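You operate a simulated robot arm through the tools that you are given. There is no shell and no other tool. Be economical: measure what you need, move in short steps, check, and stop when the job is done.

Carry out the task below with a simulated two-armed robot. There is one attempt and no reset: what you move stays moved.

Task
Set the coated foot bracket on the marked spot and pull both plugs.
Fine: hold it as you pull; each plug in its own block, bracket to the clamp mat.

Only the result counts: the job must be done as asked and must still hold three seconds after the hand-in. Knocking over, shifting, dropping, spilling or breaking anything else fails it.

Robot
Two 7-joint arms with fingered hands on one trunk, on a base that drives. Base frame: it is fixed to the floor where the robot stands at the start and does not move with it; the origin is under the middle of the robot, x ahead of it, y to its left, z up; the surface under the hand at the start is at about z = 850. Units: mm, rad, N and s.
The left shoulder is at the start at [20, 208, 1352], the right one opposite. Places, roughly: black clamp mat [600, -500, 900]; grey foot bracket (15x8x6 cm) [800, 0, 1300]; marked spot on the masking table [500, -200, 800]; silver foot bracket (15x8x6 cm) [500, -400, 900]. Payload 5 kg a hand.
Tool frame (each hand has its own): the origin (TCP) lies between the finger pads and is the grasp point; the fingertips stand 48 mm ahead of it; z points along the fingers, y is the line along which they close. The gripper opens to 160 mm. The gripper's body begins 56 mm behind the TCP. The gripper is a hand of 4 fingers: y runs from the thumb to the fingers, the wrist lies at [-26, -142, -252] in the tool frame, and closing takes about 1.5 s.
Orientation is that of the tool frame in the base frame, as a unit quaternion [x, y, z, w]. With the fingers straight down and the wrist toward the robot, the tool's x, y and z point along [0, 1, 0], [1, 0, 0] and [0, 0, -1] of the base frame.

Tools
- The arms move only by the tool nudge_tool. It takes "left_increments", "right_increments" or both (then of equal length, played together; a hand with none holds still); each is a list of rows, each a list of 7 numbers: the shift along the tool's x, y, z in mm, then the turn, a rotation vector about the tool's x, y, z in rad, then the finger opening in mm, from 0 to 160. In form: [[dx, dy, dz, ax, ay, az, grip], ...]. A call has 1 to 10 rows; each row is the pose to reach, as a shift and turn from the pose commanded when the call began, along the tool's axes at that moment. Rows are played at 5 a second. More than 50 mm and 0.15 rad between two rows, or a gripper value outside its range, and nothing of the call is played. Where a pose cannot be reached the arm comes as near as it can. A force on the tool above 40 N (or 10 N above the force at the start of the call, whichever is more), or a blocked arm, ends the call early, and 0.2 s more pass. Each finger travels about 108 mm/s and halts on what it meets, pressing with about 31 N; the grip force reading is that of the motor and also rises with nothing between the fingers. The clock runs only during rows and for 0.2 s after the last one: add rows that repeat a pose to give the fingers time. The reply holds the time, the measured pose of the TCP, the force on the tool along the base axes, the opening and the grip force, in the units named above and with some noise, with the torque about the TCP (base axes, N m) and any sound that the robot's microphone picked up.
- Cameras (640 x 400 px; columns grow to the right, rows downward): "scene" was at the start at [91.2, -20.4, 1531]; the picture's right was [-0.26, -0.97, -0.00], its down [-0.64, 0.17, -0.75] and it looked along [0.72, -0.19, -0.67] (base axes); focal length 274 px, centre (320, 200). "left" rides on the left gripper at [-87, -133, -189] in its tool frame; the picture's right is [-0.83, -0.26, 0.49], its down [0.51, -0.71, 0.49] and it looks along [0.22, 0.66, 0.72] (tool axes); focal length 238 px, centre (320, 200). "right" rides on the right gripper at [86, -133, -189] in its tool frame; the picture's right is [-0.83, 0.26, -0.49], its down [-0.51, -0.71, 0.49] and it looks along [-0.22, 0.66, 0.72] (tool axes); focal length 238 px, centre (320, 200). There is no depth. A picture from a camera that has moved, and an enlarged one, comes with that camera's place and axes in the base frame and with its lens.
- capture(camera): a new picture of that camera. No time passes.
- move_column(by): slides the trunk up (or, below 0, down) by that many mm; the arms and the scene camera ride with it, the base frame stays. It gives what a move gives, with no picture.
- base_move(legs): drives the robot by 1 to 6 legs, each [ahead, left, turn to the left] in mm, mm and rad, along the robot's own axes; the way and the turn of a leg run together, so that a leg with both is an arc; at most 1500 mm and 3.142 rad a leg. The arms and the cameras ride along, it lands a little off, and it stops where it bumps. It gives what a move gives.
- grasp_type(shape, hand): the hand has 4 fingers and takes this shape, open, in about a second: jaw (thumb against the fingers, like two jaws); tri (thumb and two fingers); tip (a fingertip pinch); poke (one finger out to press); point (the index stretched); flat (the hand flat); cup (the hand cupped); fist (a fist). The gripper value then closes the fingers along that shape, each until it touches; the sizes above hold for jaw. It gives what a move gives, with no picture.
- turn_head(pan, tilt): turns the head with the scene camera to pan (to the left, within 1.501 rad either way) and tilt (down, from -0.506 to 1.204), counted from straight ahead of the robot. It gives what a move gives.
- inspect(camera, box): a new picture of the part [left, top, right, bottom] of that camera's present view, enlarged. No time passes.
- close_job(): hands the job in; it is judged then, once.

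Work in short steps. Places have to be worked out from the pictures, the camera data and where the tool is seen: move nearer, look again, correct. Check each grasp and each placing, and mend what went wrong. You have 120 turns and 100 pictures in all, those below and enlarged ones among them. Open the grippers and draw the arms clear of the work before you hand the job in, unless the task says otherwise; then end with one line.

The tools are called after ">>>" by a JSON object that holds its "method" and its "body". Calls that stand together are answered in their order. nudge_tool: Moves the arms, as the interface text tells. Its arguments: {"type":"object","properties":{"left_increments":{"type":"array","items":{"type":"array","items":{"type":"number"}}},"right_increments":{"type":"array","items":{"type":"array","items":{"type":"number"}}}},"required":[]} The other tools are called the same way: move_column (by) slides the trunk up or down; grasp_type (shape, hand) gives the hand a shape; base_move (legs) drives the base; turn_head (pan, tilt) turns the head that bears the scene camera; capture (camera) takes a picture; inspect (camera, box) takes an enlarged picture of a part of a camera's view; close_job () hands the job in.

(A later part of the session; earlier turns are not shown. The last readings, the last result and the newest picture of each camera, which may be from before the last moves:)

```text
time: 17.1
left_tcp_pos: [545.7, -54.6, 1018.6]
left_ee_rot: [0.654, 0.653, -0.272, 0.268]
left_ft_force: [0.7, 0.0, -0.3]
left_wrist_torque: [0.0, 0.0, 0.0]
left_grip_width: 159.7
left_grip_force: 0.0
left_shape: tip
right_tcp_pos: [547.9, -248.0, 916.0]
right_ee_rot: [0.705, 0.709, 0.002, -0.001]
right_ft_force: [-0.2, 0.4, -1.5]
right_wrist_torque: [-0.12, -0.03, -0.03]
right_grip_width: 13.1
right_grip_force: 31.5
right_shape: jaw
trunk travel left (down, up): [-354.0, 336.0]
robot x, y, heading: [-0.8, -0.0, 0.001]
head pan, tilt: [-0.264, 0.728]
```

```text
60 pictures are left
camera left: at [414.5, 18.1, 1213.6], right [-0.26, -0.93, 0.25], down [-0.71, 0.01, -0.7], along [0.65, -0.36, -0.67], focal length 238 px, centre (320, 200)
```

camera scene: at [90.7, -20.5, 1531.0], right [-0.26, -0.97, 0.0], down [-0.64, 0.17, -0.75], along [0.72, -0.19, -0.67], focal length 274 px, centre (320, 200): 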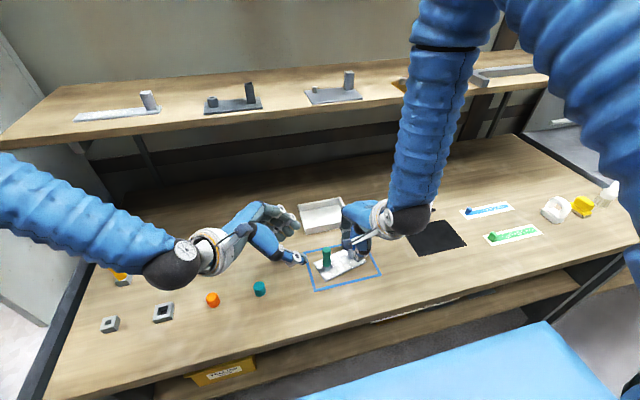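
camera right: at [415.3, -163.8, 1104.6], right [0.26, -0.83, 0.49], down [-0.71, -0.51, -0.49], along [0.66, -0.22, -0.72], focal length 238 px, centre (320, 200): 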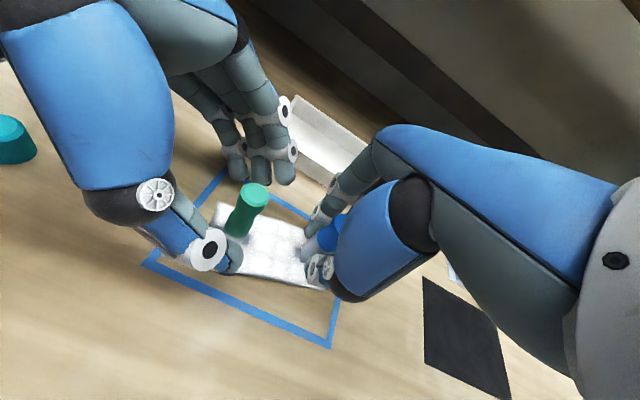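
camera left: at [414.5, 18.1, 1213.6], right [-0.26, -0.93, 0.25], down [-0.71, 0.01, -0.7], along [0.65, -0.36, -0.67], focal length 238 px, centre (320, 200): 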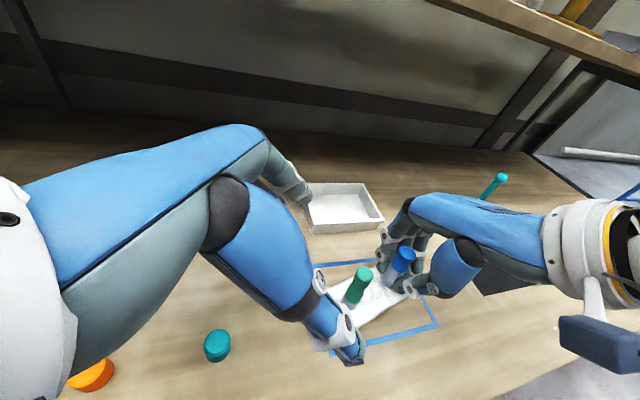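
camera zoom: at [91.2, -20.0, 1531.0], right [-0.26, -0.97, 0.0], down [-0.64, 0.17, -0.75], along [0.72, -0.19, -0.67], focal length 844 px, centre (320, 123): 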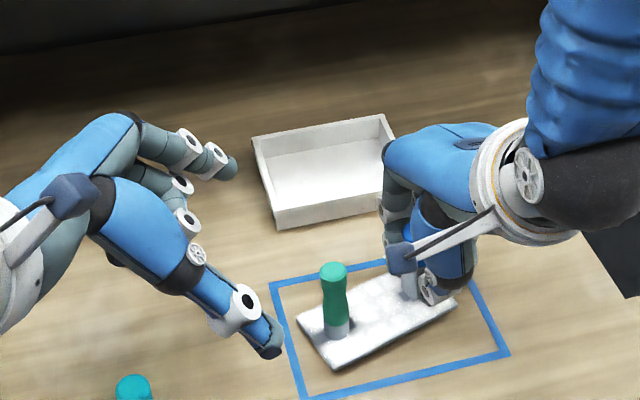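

The tip shape is thumb plus index with the other fingers curled. I'll close it to about 25 mm in free air to find where the pinch point really is.

>>> {"method": "nudge_tool", "body": {"left_increments": [[0, 0, 0, 0, 0, 0, 100], [0, 0, 0, 0, 0, 0, 60], [0, 0, 0, 0, 0, 0, 35], [0, 0, 0, 0, 0, 0, 35], [0, 0, 0, 0, 0, 0, 35], [0, 0, 0, 0, 0, 0, 35]]}}

>>> {"method": "inspect", "body": {"camera": "scene", "box": [220, 160, 380, 270]}}

>>> {"method": "inspect", "body": {"camera": "left", "box": [240, 140, 440, 300]}}

```text
time: 18.5
left_tcp_pos: [546.1, -54.5, 1018.9]
left_ee_rot: [0.654, 0.653, -0.272, 0.268]
left_ft_force: [-0.2, 0.5, 0.2]
left_wrist_torque: [0.01, -0.04, 0.0]
left_grip_width: 35.5
left_grip_force: 0.1
left_shape: tip
right_tcp_pos: [548.3, -248.4, 915.0]
right_ee_rot: [0.706, 0.708, 0.002, -0.001]
right_ft_force: [-0.2, -0.3, -2.3]
right_wrist_torque: [-0.11, 0.01, -0.02]
right_grip_width: 13.4
right_grip_force: 31.4
right_shape: jaw
trunk travel left (down, up): [-354.0, 336.0]
robot x, y, heading: [1.4, 0.7, 0.0]
head pan, tilt: [-0.264, 0.728]
```

```text
3.64 times, centred on (300, 215) of scene
camera zoom: at [91.4, -20.2, 1530.9], right [-0.26, -0.97, 0.0], down [-0.64, 0.17, -0.75], along [0.72, -0.19, -0.67], focal length 998 px, centre (393, 146)
```

zoom: 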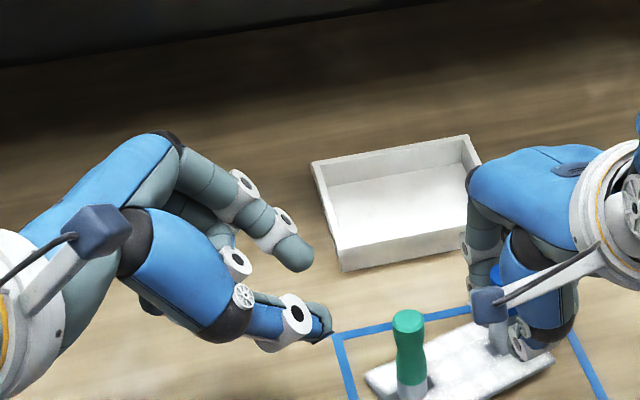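

```text
2.50 times, centred on (340, 220) of left
camera zoom: at [414.7, 18.1, 1213.7], right [-0.26, -0.93, 0.25], down [-0.71, 0.01, -0.7], along [0.65, -0.36, -0.67], focal length 596 px, centre (270, 150)
```

zoom: 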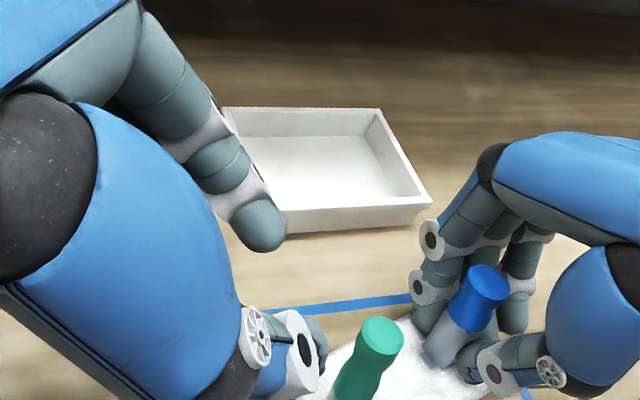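

The pinch point sits roughly 25–30 mm ahead of the TCP. Next the right hand lets go of the post and backs up and to the right, so it can become the puller.

>>> {"method": "nudge_tool", "body": {"right_increments": [[0, 0, 0, 0, 0, 0, 40], [0, 0, 0, 0, 0, 0, 70], [0, 0, -10, 0, 0, 0, 70], [0, 0, -50, 0, 0, 0, 70], [0, 0, -100, 0, 0, 0, 70], [-45, 0, -120, 0, 0, 0, 70], [-90, 0, -130, 0, 0, 0, 70]]}}

>>> {"method": "grasp_type", "body": {"shape": "tip", "hand": "right"}}

>>> {"method": "inspect", "body": {"camera": "right", "box": [60, 60, 360, 300]}}

>>> {"method": "inspect", "body": {"camera": "scene", "box": [260, 180, 420, 300]}}

```text
time: 20.1
left_tcp_pos: [545.1, -56.2, 1017.5]
left_ee_rot: [0.655, 0.652, -0.271, 0.269]
left_ft_force: [0.1, -0.5, 0.6]
left_wrist_torque: [0.05, -0.07, 0.08]
left_grip_width: 35.5
left_grip_force: 0.1
left_shape: tip
right_tcp_pos: [548.6, -340.1, 1044.9]
right_ee_rot: [0.705, 0.709, 0.003, -0.001]
right_ft_force: [-0.8, -1.5, -0.7]
right_wrist_torque: [0.06, -0.03, 0.03]
right_grip_width: 69.8
right_grip_force: 0.1
right_shape: jaw
trunk travel left (down, up): [-354.0, 336.0]
robot x, y, heading: [1.0, -1.7, 0.006]
head pan, tilt: [-0.264, 0.728]
```

```text
time: 21.0
left_tcp_pos: [545.7, -55.9, 1017.0]
left_ee_rot: [0.654, 0.653, -0.272, 0.268]
left_ft_force: [0.0, -0.5, -0.1]
left_wrist_torque: [0.02, -0.02, 0.02]
left_grip_width: 35.6
left_grip_force: 0.0
left_shape: tip
right_tcp_pos: [550.0, -340.2, 1044.9]
right_ee_rot: [0.706, 0.708, 0.002, -0.002]
right_ft_force: [-0.1, -0.8, -0.4]
right_wrist_torque: [0.01, -0.01, -0.05]
right_grip_width: 159.6
right_grip_force: 0.1
right_shape: tip
trunk travel left (down, up): [-354.0, 336.0]
robot x, y, heading: [-1.4, -1.0, 0.002]
head pan, tilt: [-0.264, 0.728]
```

```text
1.67 times, centred on (210, 180) of right
camera zoom: at [415.8, -253.9, 1234.3], right [0.26, -0.84, 0.48], down [-0.71, -0.51, -0.49], along [0.66, -0.21, -0.72], focal length 397 px, centre (503, 233)
```

zoom: 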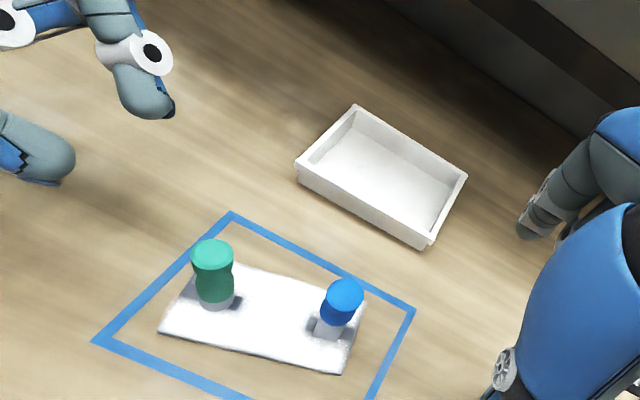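

```text
3.33 times, centred on (340, 240) of scene
camera zoom: at [91.1, -20.7, 1530.9], right [-0.26, -0.97, 0.0], down [-0.64, 0.17, -0.75], along [0.72, -0.19, -0.67], focal length 914 px, centre (253, 67)
```

zoom: 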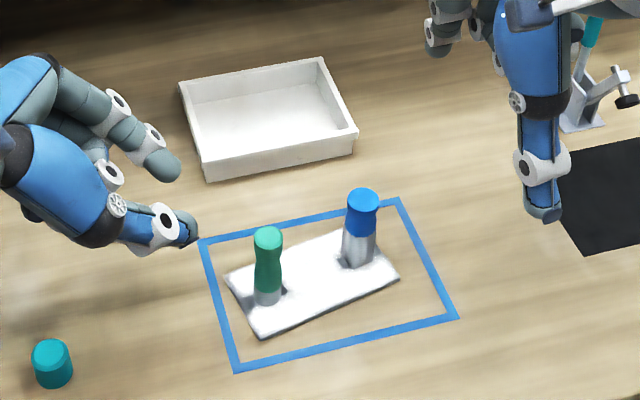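

Refined positions are green/boss (541,-148) and blue/post (555,-239). I'll slide the left pinch in from the upper left, stopping about 37 mm short of the boss.

>>> {"method": "nudge_tool", "body": {"left_increments": [[25, -2, 20, 0, 0, 0, 60], [50, -4, 40, 0, 0, 0, 75], [52, -4, 75, 0, 0, 0, 75], [52, -4, 110, 0, 0, 0, 75], [52, -4, 110, 0, 0, 0, 75]]}}

>>> {"method": "inspect", "body": {"camera": "scene", "box": [240, 180, 400, 300]}}

>>> {"method": "inspect", "body": {"camera": "right", "box": [60, 60, 300, 260]}}

```text
time: 22.2
left_tcp_pos: [538.9, -96.4, 904.4]
left_ee_rot: [0.653, 0.654, -0.271, 0.269]
left_ft_force: [0.1, 0.8, 0.1]
left_wrist_torque: [-0.03, 0.0, 0.01]
left_grip_width: 74.6
left_grip_force: 0.1
left_shape: tip
right_tcp_pos: [549.1, -339.5, 1044.6]
right_ee_rot: [0.705, 0.709, 0.002, 0.0]
right_ft_force: [-0.2, 0.5, 0.2]
right_wrist_torque: [-0.06, 0.0, 0.01]
right_grip_width: 159.9
right_grip_force: 0.0
right_shape: tip
trunk travel left (down, up): [-354.0, 336.0]
robot x, y, heading: [2.0, 1.9, -0.004]
head pan, tilt: [-0.264, 0.728]
```

```text
3.33 times, centred on (320, 240) of scene
camera zoom: at [90.7, -19.7, 1531.1], right [-0.26, -0.97, 0.0], down [-0.64, 0.17, -0.75], along [0.72, -0.19, -0.67], focal length 914 px, centre (320, 67)
```

zoom: 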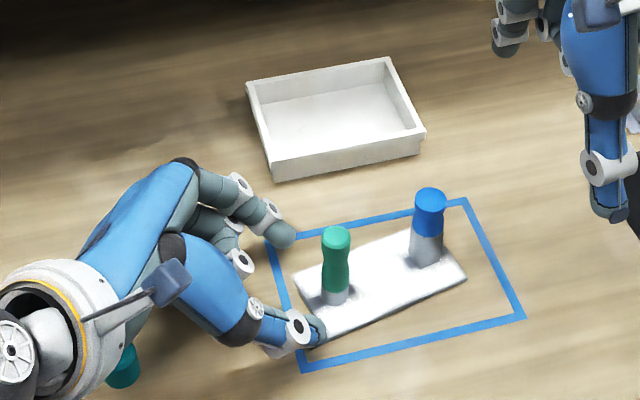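

```text
2.00 times, centred on (180, 160) of right
camera zoom: at [415.5, -253.2, 1234.7], right [0.26, -0.84, 0.48], down [-0.71, -0.51, -0.49], along [0.66, -0.21, -0.72], focal length 477 px, centre (600, 280)
```

zoom: 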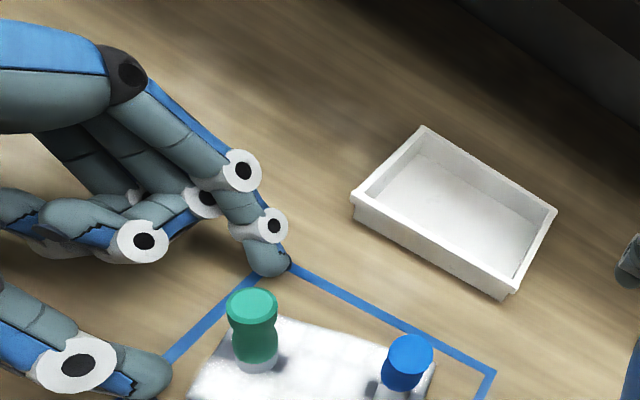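

The left pinch tips centre on (539,-122,875), about 39 mm ahead of the TCP. I'll move the last ~35 mm to the boss.

>>> {"method": "nudge_tool", "body": {"left_increments": [[-4, 1, 12, 0, 0, 0, 70], [-8, 2, 24, 0, 0, 0, 70], [-8, 2, 35, 0, 0, 0, 70], [-8, 2, 35, 0, 0, 0, 70]]}}

>>> {"method": "inspect", "body": {"camera": "scene", "box": [260, 210, 380, 300]}}

>>> {"method": "inspect", "body": {"camera": "right", "box": [60, 100, 300, 300]}}

```text
time: 23.2
left_tcp_pos: [542.3, -125.9, 889.9]
left_ee_rot: [0.653, 0.653, -0.269, 0.273]
left_ft_force: [0.8, 10.4, 35.8]
left_wrist_torque: [-0.61, -0.6, 0.18]
left_grip_width: 71.7
left_grip_force: 0.1
left_shape: tip
right_tcp_pos: [548.8, -337.5, 1047.5]
right_ee_rot: [0.705, 0.709, 0.002, 0.0]
right_ft_force: [0.2, 0.3, 0.8]
right_wrist_torque: [0.0, 0.01, 0.0]
right_grip_width: 159.9
right_grip_force: 0.1
right_shape: tip
trunk travel left (down, up): [-354.0, 336.0]
robot x, y, heading: [-2.2, 1.4, -0.002]
head pan, tilt: [-0.264, 0.728]
```

```text
4.44 times, centred on (320, 255) of scene
camera zoom: at [89.4, -18.6, 1531.5], right [-0.26, -0.97, 0.0], down [-0.64, 0.17, -0.75], along [0.72, -0.19, -0.66], focal length 1219 px, centre (320, -44)
```

zoom: 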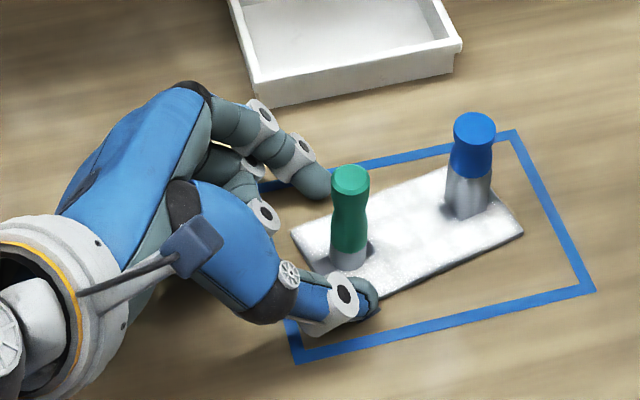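

```text
2.00 times, centred on (180, 200) of right
camera zoom: at [414.6, -252.3, 1235.6], right [0.26, -0.83, 0.48], down [-0.71, -0.51, -0.49], along [0.66, -0.21, -0.72], focal length 477 px, centre (600, 200)
```

zoom: 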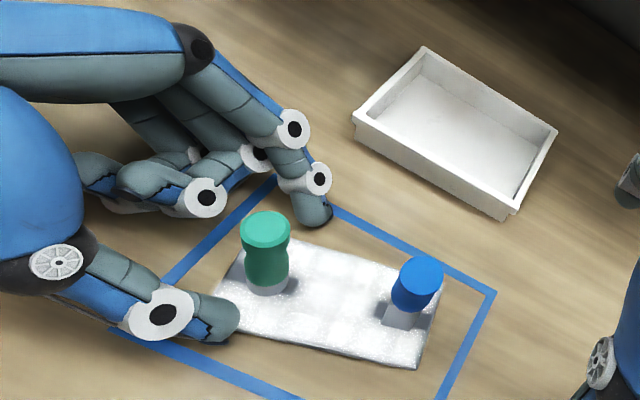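

The left tips are touching the plate (36 N upward), so I'll raise 8 mm to come off the surface and then close partway.

>>> {"method": "nudge_tool", "body": {"left_increments": [[-5.7, 0, -5.7, 0, 0, 0, 70], [-5.7, 0, -5.7, 0, 0, 0, 55], [-5.7, 0, -5.7, 0, 0, 0, 45], [-5.7, 0, -5.7, 0, 0, 0, 45]]}}

>>> {"method": "inspect", "body": {"camera": "scene", "box": [280, 210, 380, 290]}}

>>> {"method": "inspect", "body": {"camera": "right", "box": [130, 160, 250, 260]}}

```text
time: 24.2
left_tcp_pos: [540.5, -127.3, 893.6]
left_ee_rot: [0.654, 0.653, -0.272, 0.268]
left_ft_force: [-0.9, -0.3, 1.0]
left_wrist_torque: [-0.04, 0.14, -0.02]
left_grip_width: 40.3
left_grip_force: 31.1
left_shape: tip
right_tcp_pos: [549.2, -340.2, 1043.4]
right_ee_rot: [0.706, 0.708, 0.001, 0.0]
right_ft_force: [0.2, -0.4, 0.0]
right_wrist_torque: [-0.01, -0.03, 0.0]
right_grip_width: 159.7
right_grip_force: 0.1
right_shape: tip
trunk travel left (down, up): [-354.0, 336.0]
robot x, y, heading: [-1.6, 2.9, 0.001]
head pan, tilt: [-0.264, 0.728]
```

```text
5.00 times, centred on (330, 250) of scene
camera zoom: at [91.0, -20.3, 1530.9], right [-0.26, -0.97, 0.0], down [-0.64, 0.17, -0.75], along [0.72, -0.19, -0.67], focal length 1372 px, centre (270, -50)
```

zoom: 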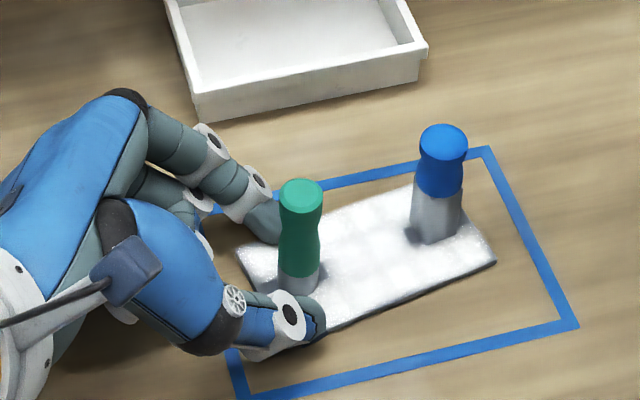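

```text
4.00 times, centred on (190, 210) of right
camera zoom: at [415.7, -253.9, 1234.4], right [0.26, -0.84, 0.48], down [-0.71, -0.51, -0.49], along [0.66, -0.21, -0.72], focal length 953 px, centre (840, 160)
```

zoom: 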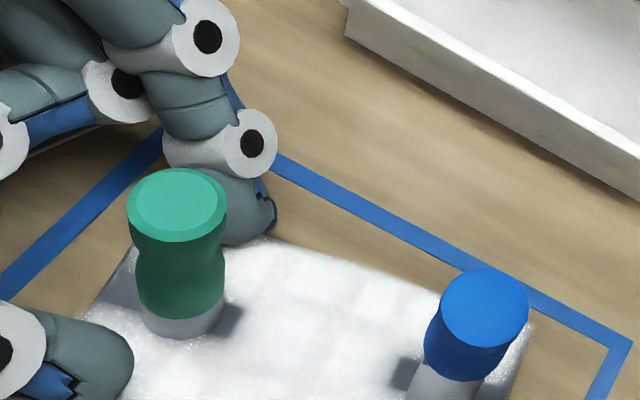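

The fingers are on either side of the boss. I'll close fully.

>>> {"method": "nudge_tool", "body": {"left_increments": [[0, 0, 0, 0, 0, 0, 25], [0, 0, 0, 0, 0, 0, 10], [0, 0, 0, 0, 0, 0, 0], [0, 0, 0, 0, 0, 0, 0], [0, 0, 0, 0, 0, 0, 0]]}}

>>> {"method": "inspect", "body": {"camera": "scene", "box": [280, 210, 380, 290]}}

>>> {"method": "inspect", "body": {"camera": "right", "box": [130, 160, 250, 260]}}

```text
time: 25.4
left_tcp_pos: [541.1, -126.7, 894.2]
left_ee_rot: [0.654, 0.653, -0.272, 0.268]
left_ft_force: [0.0, -0.2, -0.1]
left_wrist_torque: [-0.01, 0.06, 0.07]
left_grip_width: 38.5
left_grip_force: 31.6
left_shape: tip
right_tcp_pos: [548.7, -338.9, 1043.8]
right_ee_rot: [0.706, 0.708, 0.001, 0.0]
right_ft_force: [-0.4, 0.3, -0.1]
right_wrist_torque: [0.01, 0.02, -0.01]
right_grip_width: 159.8
right_grip_force: 0.1
right_shape: tip
trunk travel left (down, up): [-354.0, 336.0]
robot x, y, heading: [-2.2, -0.8, -0.005]
head pan, tilt: [-0.264, 0.728]
```

```text
5.00 times, centred on (330, 250) of scene
camera zoom: at [91.3, -20.3, 1530.9], right [-0.26, -0.97, 0.0], down [-0.64, 0.17, -0.75], along [0.72, -0.19, -0.67], focal length 1372 px, centre (270, -50)
```

zoom: 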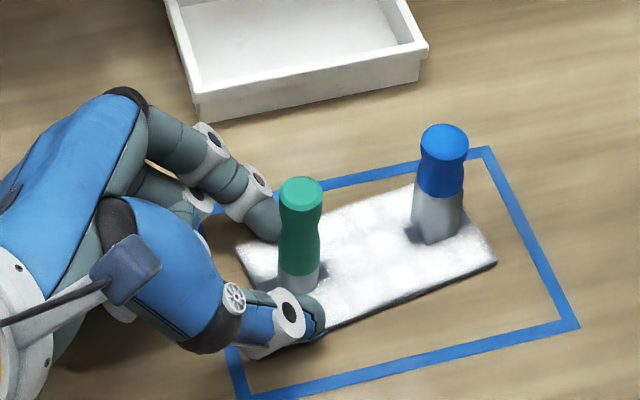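

```text
4.00 times, centred on (190, 210) of right
camera zoom: at [415.9, -253.8, 1234.4], right [0.26, -0.84, 0.48], down [-0.71, -0.51, -0.49], along [0.66, -0.21, -0.72], focal length 953 px, centre (840, 160)
```

zoom: 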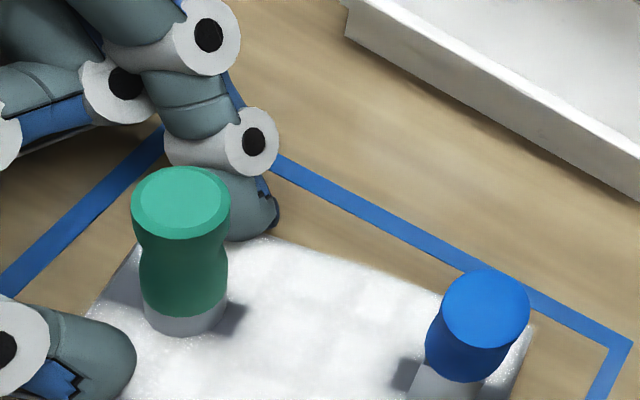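

The tips have stopped at a 38 mm reading. They are gripping the plate's side edges right beside the boss, and that holds the bracket without any leverage problem. I'll set the right hand to jaw and bring it, leaning 25°, above the green plug at about (543,-156).

>>> {"method": "grasp_type", "body": {"shape": "jaw", "hand": "right"}}

>>> {"method": "nudge_tool", "body": {"right_increments": [[33, -2, 0, 0, 0.11, 0, 120], [66, -3, 5, 0, 0.22, 0, 100], [100, -5, 15, 0, 0.33, 0, 85], [133, -6, 30, 0, 0.436, 0, 80], [133, -6, 30, 0, 0.436, 0, 80]]}}

>>> {"method": "capture", "body": {"camera": "right"}}

>>> {"method": "inspect", "body": {"camera": "scene", "box": [260, 170, 420, 290]}}

```text
time: 26.3
left_tcp_pos: [540.0, -127.4, 893.9]
left_ee_rot: [0.654, 0.653, -0.272, 0.268]
left_ft_force: [-0.3, 1.0, -0.1]
left_wrist_torque: [0.03, 0.07, 0.05]
left_grip_width: 38.4
left_grip_force: 30.4
left_shape: tip
right_tcp_pos: [549.2, -338.5, 1043.6]
right_ee_rot: [0.706, 0.708, 0.002, 0.0]
right_ft_force: [-0.1, -0.2, -0.8]
right_wrist_torque: [0.02, -0.01, 0.01]
right_grip_width: 159.8
right_grip_force: 0.0
right_shape: jaw
trunk travel left (down, up): [-354.0, 336.0]
robot x, y, heading: [-0.4, 1.1, 0.003]
head pan, tilt: [-0.264, 0.728]
```

```text
time: 27.5
left_tcp_pos: [540.7, -126.9, 893.7]
left_ee_rot: [0.653, 0.654, -0.272, 0.268]
left_ft_force: [-0.5, 0.3, 2.1]
left_wrist_torque: [-0.02, 0.16, -0.04]
left_grip_width: 38.5
left_grip_force: 31.1
left_shape: tip
right_tcp_pos: [543.3, -205.3, 1016.7]
right_ee_rot: [0.688, 0.692, 0.156, -0.154]
right_ft_force: [0.2, 0.0, -0.1]
right_wrist_torque: [-0.04, -0.03, -0.02]
right_grip_width: 80.5
right_grip_force: 0.1
right_shape: jaw
trunk travel left (down, up): [-354.0, 336.0]
robot x, y, heading: [1.0, -1.4, 0.005]
head pan, tilt: [-0.264, 0.728]
```

```text
47 pictures are left
camera right: at [409.6, -207.5, 1223.8], right [0.26, -0.96, 0.08], down [-0.71, -0.25, -0.66], along [0.66, 0.11, -0.74], focal length 238 px, centre (320, 200)
```

right: 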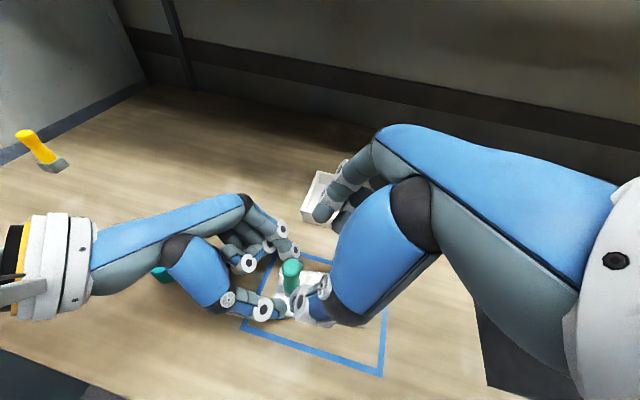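

```text
3.33 times, centred on (340, 230) of scene
camera zoom: at [90.9, -20.0, 1531.0], right [-0.26, -0.97, 0.0], down [-0.64, 0.17, -0.75], along [0.72, -0.19, -0.67], focal length 914 px, centre (253, 100)
```

zoom: 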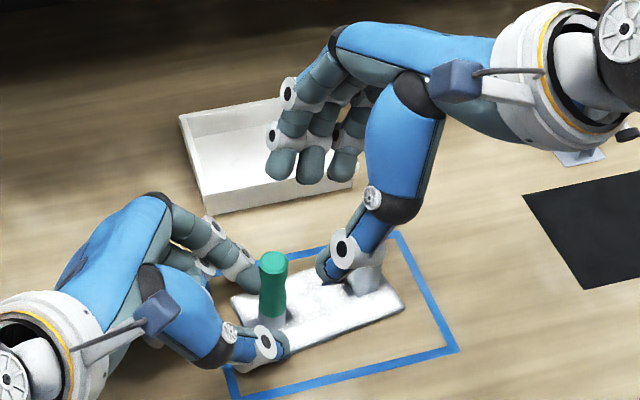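

Clearances look fine. I'll advance the right hand 86 mm along its tool axis to straddle the green plug.

>>> {"method": "nudge_tool", "body": {"right_increments": [[0, 0, 30, 0, 0, 0, 75], [0, 0, 60, 0, 0, 0, 70], [0, 0, 88, 0, 0, 0, 65], [0, 0, 88, 0, 0, 0, 65]]}}

>>> {"method": "inspect", "body": {"camera": "scene", "box": [260, 180, 400, 285]}}

>>> {"method": "inspect", "body": {"camera": "right", "box": [220, 160, 400, 310]}}

```text
time: 28.5
left_tcp_pos: [541.3, -124.8, 893.0]
left_ee_rot: [0.653, 0.654, -0.272, 0.268]
left_ft_force: [2.0, 11.8, -4.8]
left_wrist_torque: [-0.39, 0.79, 0.37]
left_grip_width: 38.2
left_grip_force: 30.8
left_shape: tip
right_tcp_pos: [541.3, -167.7, 937.7]
right_ee_rot: [0.688, 0.692, 0.156, -0.152]
right_ft_force: [-3.7, -13.3, 22.0]
right_wrist_torque: [0.27, -0.59, -0.21]
right_grip_width: 64.4
right_grip_force: 0.0
right_shape: jaw
trunk travel left (down, up): [-354.0, 336.0]
robot x, y, heading: [0.2, -1.2, -0.001]
head pan, tilt: [-0.264, 0.728]
```

```text
3.81 times, centred on (330, 232) of scene
camera zoom: at [90.5, -20.5, 1531.1], right [-0.26, -0.97, 0.0], down [-0.64, 0.17, -0.75], along [0.72, -0.19, -0.67], focal length 1045 px, centre (282, 76)
```

zoom: 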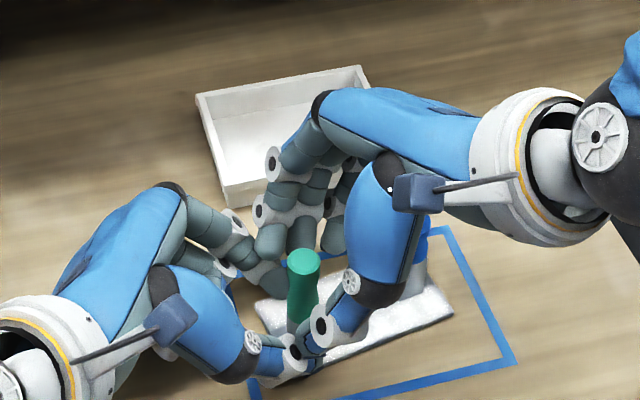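

```text
2.67 times, centred on (310, 235) of right
camera zoom: at [408.7, -170.9, 1145.3], right [0.26, -0.96, 0.09], down [-0.7, -0.25, -0.66], along [0.66, 0.11, -0.74], focal length 636 px, centre (347, 107)
```

zoom: 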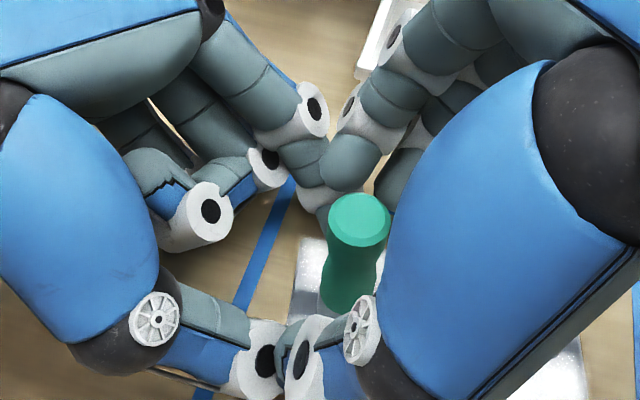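

The right index and thumb are brushing the left ones at this opening. I'll retract 20 mm, narrow the jaw, shift slightly to the right and come back a little higher.

>>> {"method": "nudge_tool", "body": {"right_increments": [[-4, 0, -12, 0, 0, 0, 65], [-6, 0, -22, 0, 0, 0, 50], [-8, 1, -22, 0, 0, 0, 42], [-8, 1, -14, 0, 0, 0, 42], [-8, 1, -10, 0, 0, 0, 42]]}}

>>> {"method": "inspect", "body": {"camera": "right", "box": [220, 160, 400, 310]}}

```text
time: 29.7
left_tcp_pos: [541.8, -127.9, 894.1]
left_ee_rot: [0.654, 0.653, -0.272, 0.268]
left_ft_force: [0.7, 0.3, 0.9]
left_wrist_torque: [-0.03, 0.13, -0.05]
left_grip_width: 37.7
left_grip_force: 30.7
left_shape: tip
right_tcp_pos: [542.2, -179.2, 940.6]
right_ee_rot: [0.688, 0.693, 0.155, -0.154]
right_ft_force: [-0.8, 0.9, -0.3]
right_wrist_torque: [-0.03, -0.01, -0.03]
right_grip_width: 42.3
right_grip_force: 0.1
right_shape: jaw
trunk travel left (down, up): [-354.0, 336.0]
robot x, y, heading: [-1.5, -1.3, -0.002]
head pan, tilt: [-0.264, 0.728]
```

```text
2.67 times, centred on (310, 235) of right
camera zoom: at [409.9, -182.2, 1150.3], right [0.26, -0.96, 0.09], down [-0.71, -0.25, -0.66], along [0.66, 0.11, -0.75], focal length 636 px, centre (347, 107)
```

zoom: 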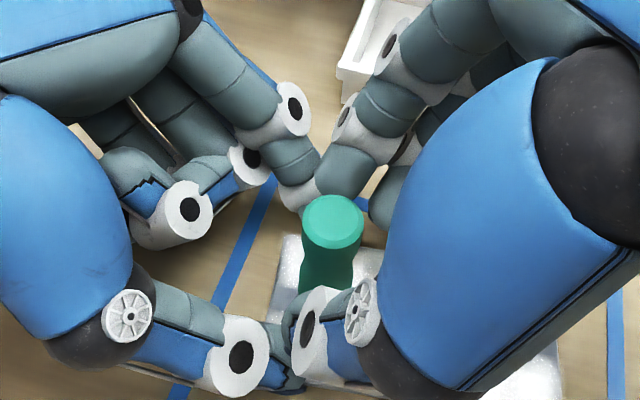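

There's no contact now and the plug is between the right thumb and fingers. Closing.

>>> {"method": "nudge_tool", "body": {"right_increments": [[0, 0, 0, 0, 0, 0, 25], [0, 0, 0, 0, 0, 0, 10], [0, 0, 0, 0, 0, 0, 0], [0, 0, 0, 0, 0, 0, 0], [0, 0, 0, 0, 0, 0, 0]]}}

>>> {"method": "inspect", "body": {"camera": "right", "box": [220, 160, 400, 310]}}

```text
time: 30.9
left_tcp_pos: [540.3, -126.5, 893.1]
left_ee_rot: [0.654, 0.653, -0.272, 0.269]
left_ft_force: [-0.3, 1.7, 1.4]
left_wrist_torque: [0.07, 0.23, 0.02]
left_grip_width: 37.6
left_grip_force: 30.7
left_shape: tip
right_tcp_pos: [544.4, -180.3, 943.0]
right_ee_rot: [0.688, 0.692, 0.155, -0.154]
right_ft_force: [1.2, -1.9, 1.4]
right_wrist_torque: [-0.11, -0.04, -0.02]
right_grip_width: 10.9
right_grip_force: 31.0
right_shape: jaw
trunk travel left (down, up): [-354.0, 336.0]
robot x, y, heading: [-3.5, -0.8, 0.001]
head pan, tilt: [-0.264, 0.728]
```

```text
2.67 times, centred on (310, 235) of right
camera zoom: at [409.9, -182.1, 1150.5], right [0.26, -0.96, 0.09], down [-0.71, -0.25, -0.66], along [0.66, 0.11, -0.75], focal length 636 px, centre (347, 107)
```

zoom: 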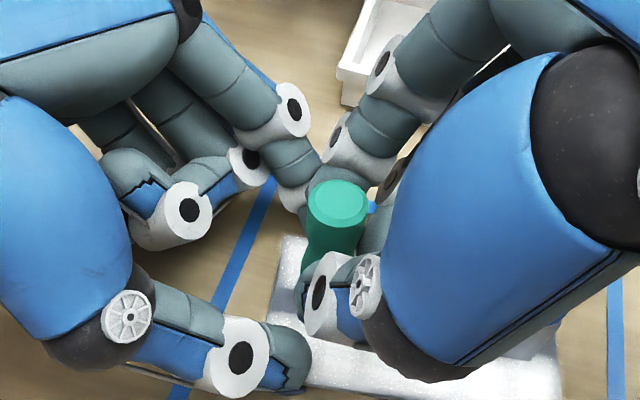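

The right hand grips the plug at 31 N and the left hand holds the bracket. Pulling straight up in small steps.

>>> {"method": "nudge_tool", "body": {"right_increments": [[1.3, 0, -2.7, 0, 0, 0, 0], [2.5, 0, -5.4, 0, 0, 0, 0], [4.2, 0, -9, 0, 0, 0, 0], [5.9, 0, -12.7, 0, 0, 0, 0], [7.6, 0, -16.3, 0, 0, 0, 0]]}}

>>> {"method": "inspect", "body": {"camera": "scene", "box": [260, 180, 400, 285]}}

```text
time: 32.1
left_tcp_pos: [539.3, -126.6, 893.3]
left_ee_rot: [0.655, 0.653, -0.272, 0.268]
left_ft_force: [0.4, -0.8, 1.6]
left_wrist_torque: [-0.04, 0.13, -0.01]
left_grip_width: 37.8
left_grip_force: 31.2
left_shape: tip
right_tcp_pos: [542.1, -179.2, 960.2]
right_ee_rot: [0.688, 0.692, 0.154, -0.154]
right_ft_force: [-0.4, -0.9, -1.0]
right_wrist_torque: [-0.04, -0.03, 0.0]
right_grip_width: 10.8
right_grip_force: 30.8
right_shape: jaw
trunk travel left (down, up): [-354.0, 336.0]
robot x, y, heading: [0.7, 2.9, -0.0]
head pan, tilt: [-0.264, 0.728]
```

```text
3.81 times, centred on (330, 232) of scene
camera zoom: at [91.3, -20.2, 1531.0], right [-0.26, -0.97, 0.0], down [-0.64, 0.17, -0.75], along [0.72, -0.19, -0.67], focal length 1045 px, centre (282, 76)
```

zoom: 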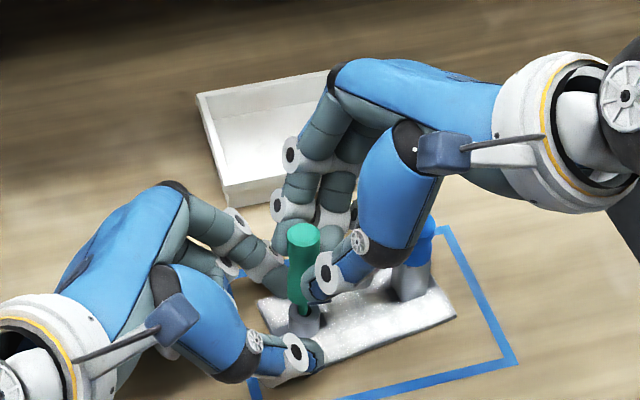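

The plug came free, its narrow stem is visible, and the bracket stayed flat. I'll lift it clear and look at the stem.

>>> {"method": "nudge_tool", "body": {"right_increments": [[15, 0, -32, 0, 0, 0, 0], [32, 0, -68, 0, 0, 0, 0], [50, 0, -105, 0, 0, 0, 0]]}}

>>> {"method": "inspect", "body": {"camera": "scene", "box": [270, 150, 410, 270]}}

```text
time: 32.9
left_tcp_pos: [538.9, -126.5, 892.7]
left_ee_rot: [0.654, 0.653, -0.272, 0.268]
left_ft_force: [-0.2, 0.3, 0.8]
left_wrist_torque: [0.04, 0.0, 0.05]
left_grip_width: 37.6
left_grip_force: 31.1
left_shape: tip
right_tcp_pos: [540.3, -178.5, 1075.4]
right_ee_rot: [0.689, 0.691, 0.154, -0.155]
right_ft_force: [-2.3, 0.0, -0.5]
right_wrist_torque: [-0.03, -0.1, -0.09]
right_grip_width: 10.8
right_grip_force: 30.8
right_shape: jaw
trunk travel left (down, up): [-354.0, 336.0]
robot x, y, heading: [-2.8, -0.4, -0.0]
head pan, tilt: [-0.264, 0.728]
```

```text
3.33 times, centred on (340, 210) of scene
camera zoom: at [89.7, -19.4, 1531.1], right [-0.26, -0.97, 0.0], down [-0.64, 0.17, -0.75], along [0.72, -0.19, -0.66], focal length 914 px, centre (253, 167)
```

zoom: 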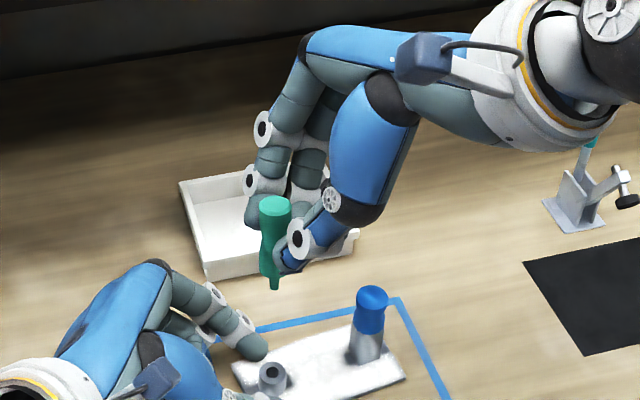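

The green stem is narrow (about 8 mm), so it should belong to the small-hole block near (506,395). The left hand releases the bracket and retracts, so I can turn the base and place the green plug with the right hand.

>>> {"method": "nudge_tool", "body": {"left_increments": [[0, 0, 0, 0, 0, 0, 60], [0, 0, 0, 0, 0, 0, 80], [0, 0, -40, 0, 0, 0, 80], [0, 0, -90, 0, 0, 0, 80], [0, 0, -140, 0, 0, 0, 80], [0, 0, -190, 0, 0, 0, 80], [0, 0, -240, 0, 0, 0, 80], [0, 0, -290, 0, 0, 0, 80]], "right_increments": [[0, 0, 0, 0, 0, 0, 0], [0, 0, 0, 0, 0, 0, 0], [0, 0, 0, 0, 0, 0, 0], [0, 0, 0, 0, 0, 0, 0], [0, 0, 0, 0, 0, 0, 0], [0, 0, 0, 0, 0, 0, 0], [0, 0, 0, 0, 0, 0, 0], [0, 0, 0, 0, 0, 0, 0]]}}

>>> {"method": "capture", "body": {"camera": "scene"}}

```text
time: 34.7
left_tcp_pos: [539.8, 80.8, 1099.0]
left_ee_rot: [0.654, 0.652, -0.273, 0.269]
left_ft_force: [-1.4, 1.5, 0.1]
left_wrist_torque: [-0.12, -0.11, 0.08]
left_grip_width: 79.7
left_grip_force: 0.0
left_shape: tip
right_tcp_pos: [541.1, -177.3, 1075.6]
right_ee_rot: [0.688, 0.692, 0.155, -0.153]
right_ft_force: [-0.6, 1.4, -0.1]
right_wrist_torque: [-0.11, -0.09, -0.08]
right_grip_width: 10.7
right_grip_force: 30.6
right_shape: jaw
trunk travel left (down, up): [-354.0, 336.0]
robot x, y, heading: [-0.9, -0.1, -0.001]
head pan, tilt: [-0.264, 0.728]
```

```text
39 pictures are left
camera scene: at [89.1, -18.4, 1531.2], right [-0.26, -0.97, 0.0], down [-0.64, 0.17, -0.75], along [0.72, -0.2, -0.66], focal length 274 px, centre (320, 200)
```

scene: 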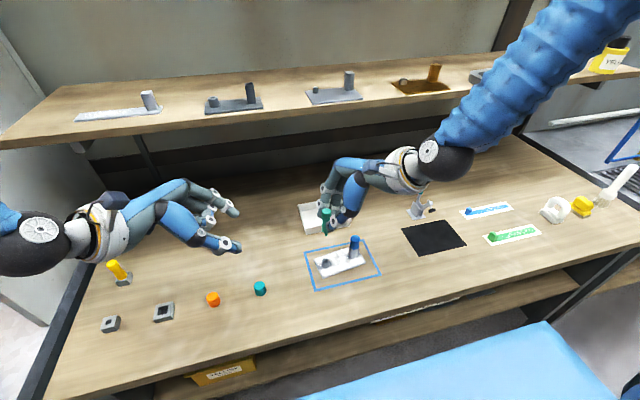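

The bracket stays put on the spot with blue still in. I'll turn the base 0.65 rad left so that the right arm faces the small block.

>>> {"method": "base_move", "body": {"legs": [[0, 0, 0.65]]}}

>>> {"method": "turn_head", "body": {"pan": 0.0, "tilt": 0.85}}

>>> {"method": "capture", "body": {"camera": "scene"}}

```text
time: 36.8
left_tcp_pos: [385.3, 390.2, 1098.3]
left_ee_rot: [0.414, 0.827, -0.172, 0.341]
left_ft_force: [0.0, 0.2, -0.1]
left_wrist_torque: [-0.03, -0.01, 0.01]
left_grip_width: 79.7
left_grip_force: 0.2
left_shape: tip
right_tcp_pos: [540.8, 183.1, 1074.9]
right_ee_rot: [0.433, 0.874, 0.098, -0.195]
right_ft_force: [0.7, 0.4, 0.8]
right_wrist_torque: [-0.06, -0.05, -0.03]
right_grip_width: 10.9
right_grip_force: 30.7
right_shape: jaw
trunk travel left (down, up): [-354.0, 336.0]
robot x, y, heading: [-0.5, 0.3, 0.647]
head pan, tilt: [-0.264, 0.728]
```

```text
time: 37.6
left_tcp_pos: [386.1, 389.4, 1099.1]
left_ee_rot: [0.413, 0.827, -0.172, 0.341]
left_ft_force: [-0.2, -0.9, 0.8]
left_wrist_torque: [-0.01, 0.03, 0.0]
left_grip_width: 79.8
left_grip_force: 0.1
left_shape: tip
right_tcp_pos: [540.2, 183.4, 1073.9]
right_ee_rot: [0.434, 0.874, 0.098, -0.195]
right_ft_force: [0.9, -0.4, 0.0]
right_wrist_torque: [-0.04, -0.04, 0.0]
right_grip_width: 10.8
right_grip_force: 31.3
right_shape: jaw
trunk travel left (down, up): [-354.0, 336.0]
robot x, y, heading: [-2.0, 0.4, 0.647]
head pan, tilt: [0.0, 0.85]
```

```text
38 pictures are left
camera scene: at [70.8, 54.9, 1521.1], right [0.6, -0.8, 0.0], down [-0.6, -0.45, -0.66], along [0.53, 0.4, -0.75], focal length 274 px, centre (320, 200)
```

scene: 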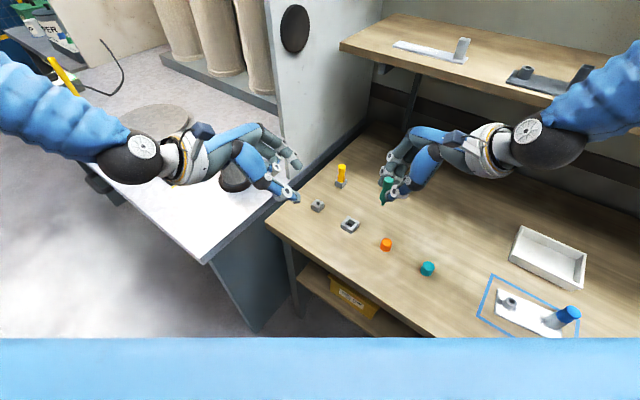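

Small block is at about (512,396) and large at about (507,273). I'll move the left hand further out of the way while carrying the green plug over the small block, keeping its height.

>>> {"method": "nudge_tool", "body": {"left_increments": [[0, 0, -40, 0, 0, 0, 80], [0, 0, -80, 0, 0, 0, 80], [0, 0, -120, 0, 0, 0, 80], [0, 0, -160, 0, 0, 0, 80], [0, 0, -200, 0, 0, 0, 80], [0, 0, -200, 0, 0, 0, 80]], "right_increments": [[0, 0, 0, 0, 0, 0, 0], [32, 23, 15, 0, 0, 0, 0], [64, 46, 30, 0, 0, 0, 0], [95, 69, 45, 0, 0, 0, 0], [126, 92, 59, 0, 0, 0, 0], [147.4, 106.6, 68.9, 0, 0, 0, 0]]}}

>>> {"method": "capture", "body": {"camera": "right"}}

>>> {"method": "inspect", "body": {"camera": "scene", "box": [260, 120, 400, 240]}}

```text
time: 39.0
left_tcp_pos: [304.3, 503.6, 1240.2]
left_ee_rot: [0.414, 0.827, -0.174, 0.34]
left_ft_force: [0.0, 0.0, -0.3]
left_wrist_torque: [-0.04, 0.01, -0.04]
left_grip_width: 79.2
left_grip_force: 0.1
left_shape: tip
right_tcp_pos: [529.9, 377.0, 1074.2]
right_ee_rot: [0.434, 0.874, 0.097, -0.195]
right_ft_force: [0.2, 0.3, 0.2]
right_wrist_torque: [0.01, 0.07, 0.02]
right_grip_width: 10.9
right_grip_force: 30.7
right_shape: jaw
trunk travel left (down, up): [-354.0, 336.0]
robot x, y, heading: [0.9, 1.0, 0.651]
head pan, tilt: [0.0, 0.85]
```

```text
37 pictures are left
camera right: at [425.1, 294.4, 1282.0], right [0.79, -0.61, 0.09], down [-0.41, -0.63, -0.66], along [0.46, 0.48, -0.75], focal length 238 px, centre (320, 200)
```

right: 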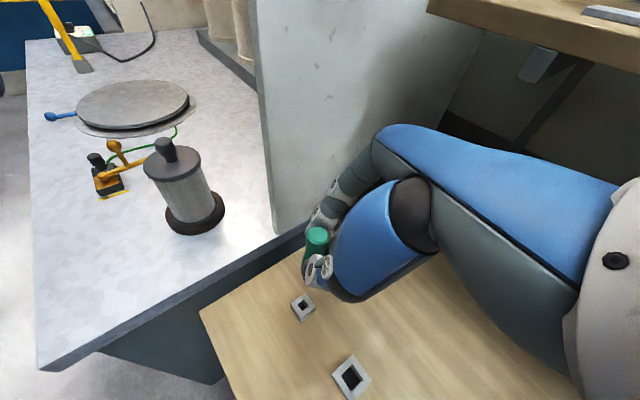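

```text
3.33 times, centred on (330, 180) of scene
camera zoom: at [71.2, 56.0, 1520.9], right [0.6, -0.8, 0.0], down [-0.6, -0.45, -0.66], along [0.53, 0.4, -0.75], focal length 914 px, centre (287, 267)
```

zoom: 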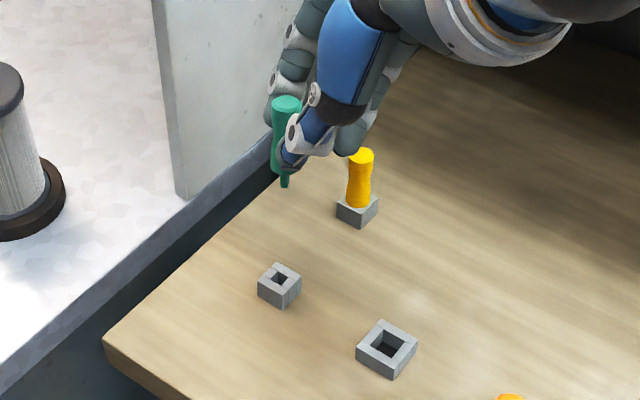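

The green plug hangs vertically at about (518,391) with its stem tip at z≈990. The hole is at about (510,392,873). I'll shift (-7,+2), lower 95 mm and check alignment.

>>> {"method": "nudge_tool", "body": {"right_increments": [[-12, -4, 30, 0, 0, 0, 0], [-24, -4.4, 60, 0, 0, 0, 0], [-35, -4.4, 88.5, 0, 0, 0, 0], [-35, -4.4, 88.5, 0, 0, 0, 0]]}}

>>> {"method": "inspect", "body": {"camera": "scene", "box": [280, 150, 370, 230]}}

>>> {"method": "inspect", "body": {"camera": "right", "box": [260, 210, 380, 310]}}

```text
time: 40.0
left_tcp_pos: [303.7, 500.9, 1241.8]
left_ee_rot: [0.414, 0.826, -0.172, 0.341]
left_ft_force: [-0.5, 0.1, 0.7]
left_wrist_torque: [0.01, 0.0, 0.02]
left_grip_width: 79.6
left_grip_force: 0.0
left_shape: tip
right_tcp_pos: [518.1, 378.3, 981.6]
right_ee_rot: [0.434, 0.874, 0.099, -0.195]
right_ft_force: [-0.9, 0.0, 0.0]
right_wrist_torque: [-0.04, -0.01, 0.02]
right_grip_width: 10.6
right_grip_force: 30.8
right_shape: jaw
trunk travel left (down, up): [-354.0, 336.0]
robot x, y, heading: [-1.3, 0.3, 0.647]
head pan, tilt: [0.0, 0.85]
```

```text
5.00 times, centred on (325, 190) of scene
camera zoom: at [70.0, 54.9, 1521.2], right [0.6, -0.8, 0.0], down [-0.6, -0.45, -0.66], along [0.53, 0.4, -0.75], focal length 1372 px, centre (295, 250)
```

zoom: 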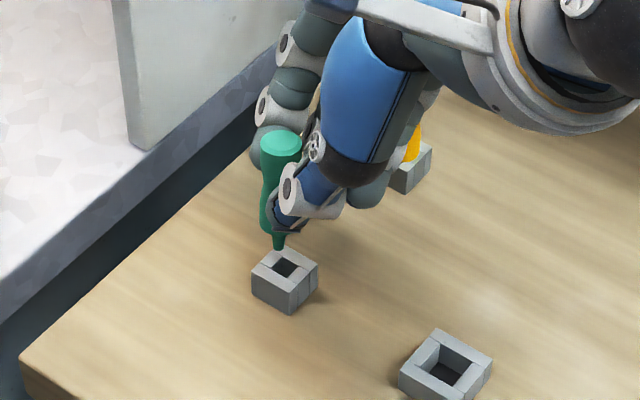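

```text
4.00 times, centred on (320, 260) of right
camera zoom: at [414.3, 296.1, 1189.7], right [0.79, -0.61, 0.09], down [-0.41, -0.63, -0.66], along [0.46, 0.49, -0.74], focal length 953 px, centre (320, -40)
```

zoom: 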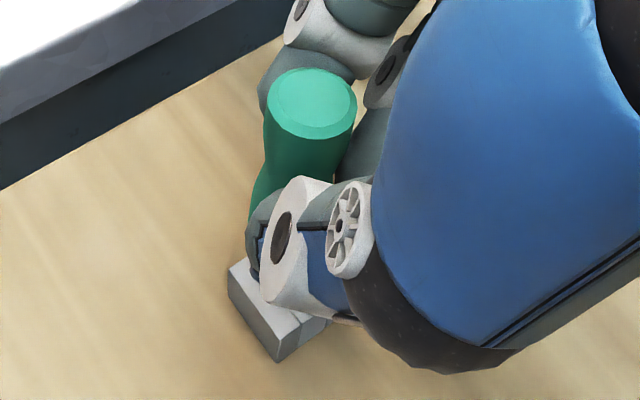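

In the scene view the stem tip is about 6 mm short of the hole centre in x. I'll shift +6, +1 and lower 18 mm to just above the block, then recheck.

>>> {"method": "nudge_tool", "body": {"right_increments": [[-5, 5.4, 7, 0, 0, 0, 0], [-10.2, 5.4, 15.1, 0, 0, 0, 0], [-10.2, 5.4, 15.1, 0, 0, 0, 0]]}}

>>> {"method": "inspect", "body": {"camera": "scene", "box": [295, 170, 345, 220]}}

```text
time: 40.8
left_tcp_pos: [301.8, 503.4, 1240.5]
left_ee_rot: [0.413, 0.827, -0.173, 0.341]
left_ft_force: [-0.3, -0.5, 0.1]
left_wrist_torque: [-0.03, 0.02, -0.03]
left_grip_width: 79.6
left_grip_force: 0.1
left_shape: tip
right_tcp_pos: [526.4, 380.1, 962.7]
right_ee_rot: [0.433, 0.874, 0.098, -0.195]
right_ft_force: [0.9, 0.6, -0.6]
right_wrist_torque: [0.0, 0.04, -0.01]
right_grip_width: 10.8
right_grip_force: 31.3
right_shape: jaw
trunk travel left (down, up): [-354.0, 336.0]
robot x, y, heading: [-0.7, 2.0, 0.646]
head pan, tilt: [0.0, 0.85]
```

```text
8.00 times, centred on (320, 195) of scene
camera zoom: at [70.5, 55.5, 1521.1], right [0.6, -0.8, 0.0], down [-0.6, -0.45, -0.66], along [0.53, 0.4, -0.75], focal length 2195 px, centre (320, 240)
```

zoom: 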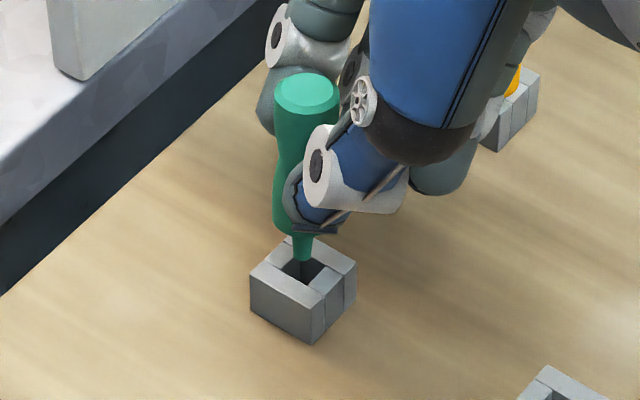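

The stem tip is over the hole opening. Lowering gently until it seats.

>>> {"method": "nudge_tool", "body": {"right_increments": [[-3.4, 0, 7.2, 0, 0, 0, 0], [-5.9, 0, 12.7, 0, 0, 0, 0], [-8.5, 0, 18.1, 0, 0, 0, 0], [-8.5, 0, 18.1, 0, 0, 0, 0]]}}

>>> {"method": "inspect", "body": {"camera": "scene", "box": [295, 170, 345, 220]}}

```text
time: 41.8
left_tcp_pos: [304.0, 502.3, 1239.2]
left_ee_rot: [0.414, 0.827, -0.172, 0.341]
left_ft_force: [0.0, -0.1, 0.0]
left_wrist_torque: [0.02, -0.02, 0.03]
left_grip_width: 79.6
left_grip_force: 0.0
left_shape: tip
right_tcp_pos: [525.5, 379.8, 943.7]
right_ee_rot: [0.433, 0.875, 0.097, -0.195]
right_ft_force: [-2.3, -2.4, 1.3]
right_wrist_torque: [-0.13, 0.17, 0.05]
right_grip_width: 11.1
right_grip_force: 31.5
right_shape: jaw
trunk travel left (down, up): [-354.0, 336.0]
robot x, y, heading: [1.5, -0.2, 0.644]
head pan, tilt: [0.0, 0.85]
```

```text
8.00 times, centred on (320, 195) of scene
camera zoom: at [70.0, 54.8, 1521.1], right [0.6, -0.8, 0.0], down [-0.6, -0.45, -0.66], along [0.53, 0.4, -0.75], focal length 2195 px, centre (320, 240)
```

zoom: 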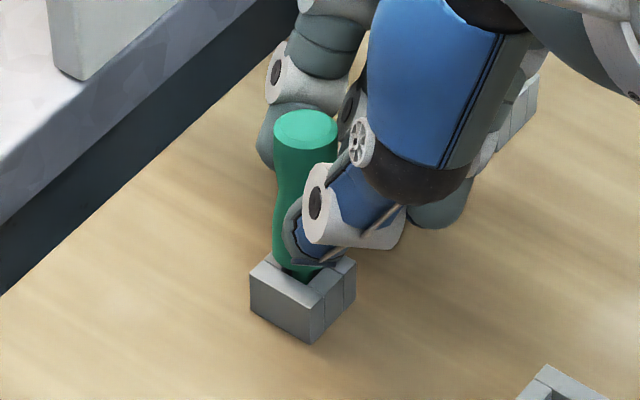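

The stem is in the hole. I'll lower a few more millimetres until it bottoms.

>>> {"method": "nudge_tool", "body": {"right_increments": [[-1.3, 0, 2.7, 0, 0, 0, 0], [-2.5, 0, 5.4, 0, 0, 0, 0], [-3.4, 0, 7.2, 0, 0, 0, 0]]}}

>>> {"method": "inspect", "body": {"camera": "scene", "box": [295, 170, 345, 220]}}

```text
time: 42.6
left_tcp_pos: [301.8, 501.2, 1242.3]
left_ee_rot: [0.414, 0.826, -0.172, 0.341]
left_ft_force: [0.7, -0.2, -0.2]
left_wrist_torque: [-0.04, 0.04, -0.01]
left_grip_width: 79.8
left_grip_force: 0.1
left_shape: tip
right_tcp_pos: [525.6, 380.6, 938.1]
right_ee_rot: [0.433, 0.874, 0.1, -0.195]
right_ft_force: [-2.8, -11.2, 29.9]
right_wrist_torque: [-0.18, 0.45, 0.19]
right_grip_width: 12.5
right_grip_force: 30.9
right_shape: jaw
trunk travel left (down, up): [-354.0, 336.0]
robot x, y, heading: [-1.9, -1.1, 0.648]
head pan, tilt: [0.0, 0.85]
```

```text
8.00 times, centred on (320, 195) of scene
camera zoom: at [68.9, 53.2, 1521.5], right [0.6, -0.8, 0.0], down [-0.6, -0.45, -0.66], along [0.53, 0.4, -0.75], focal length 2195 px, centre (320, 240)
```

zoom: 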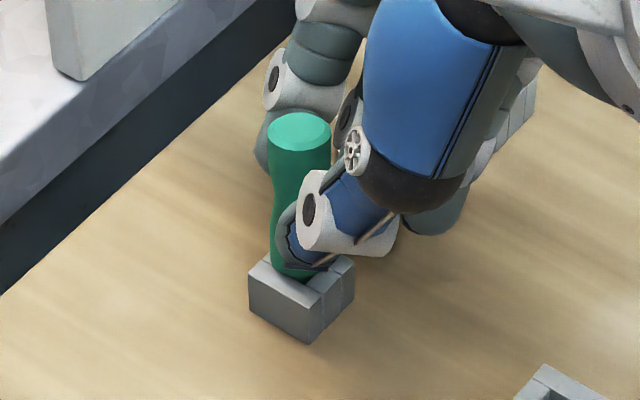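

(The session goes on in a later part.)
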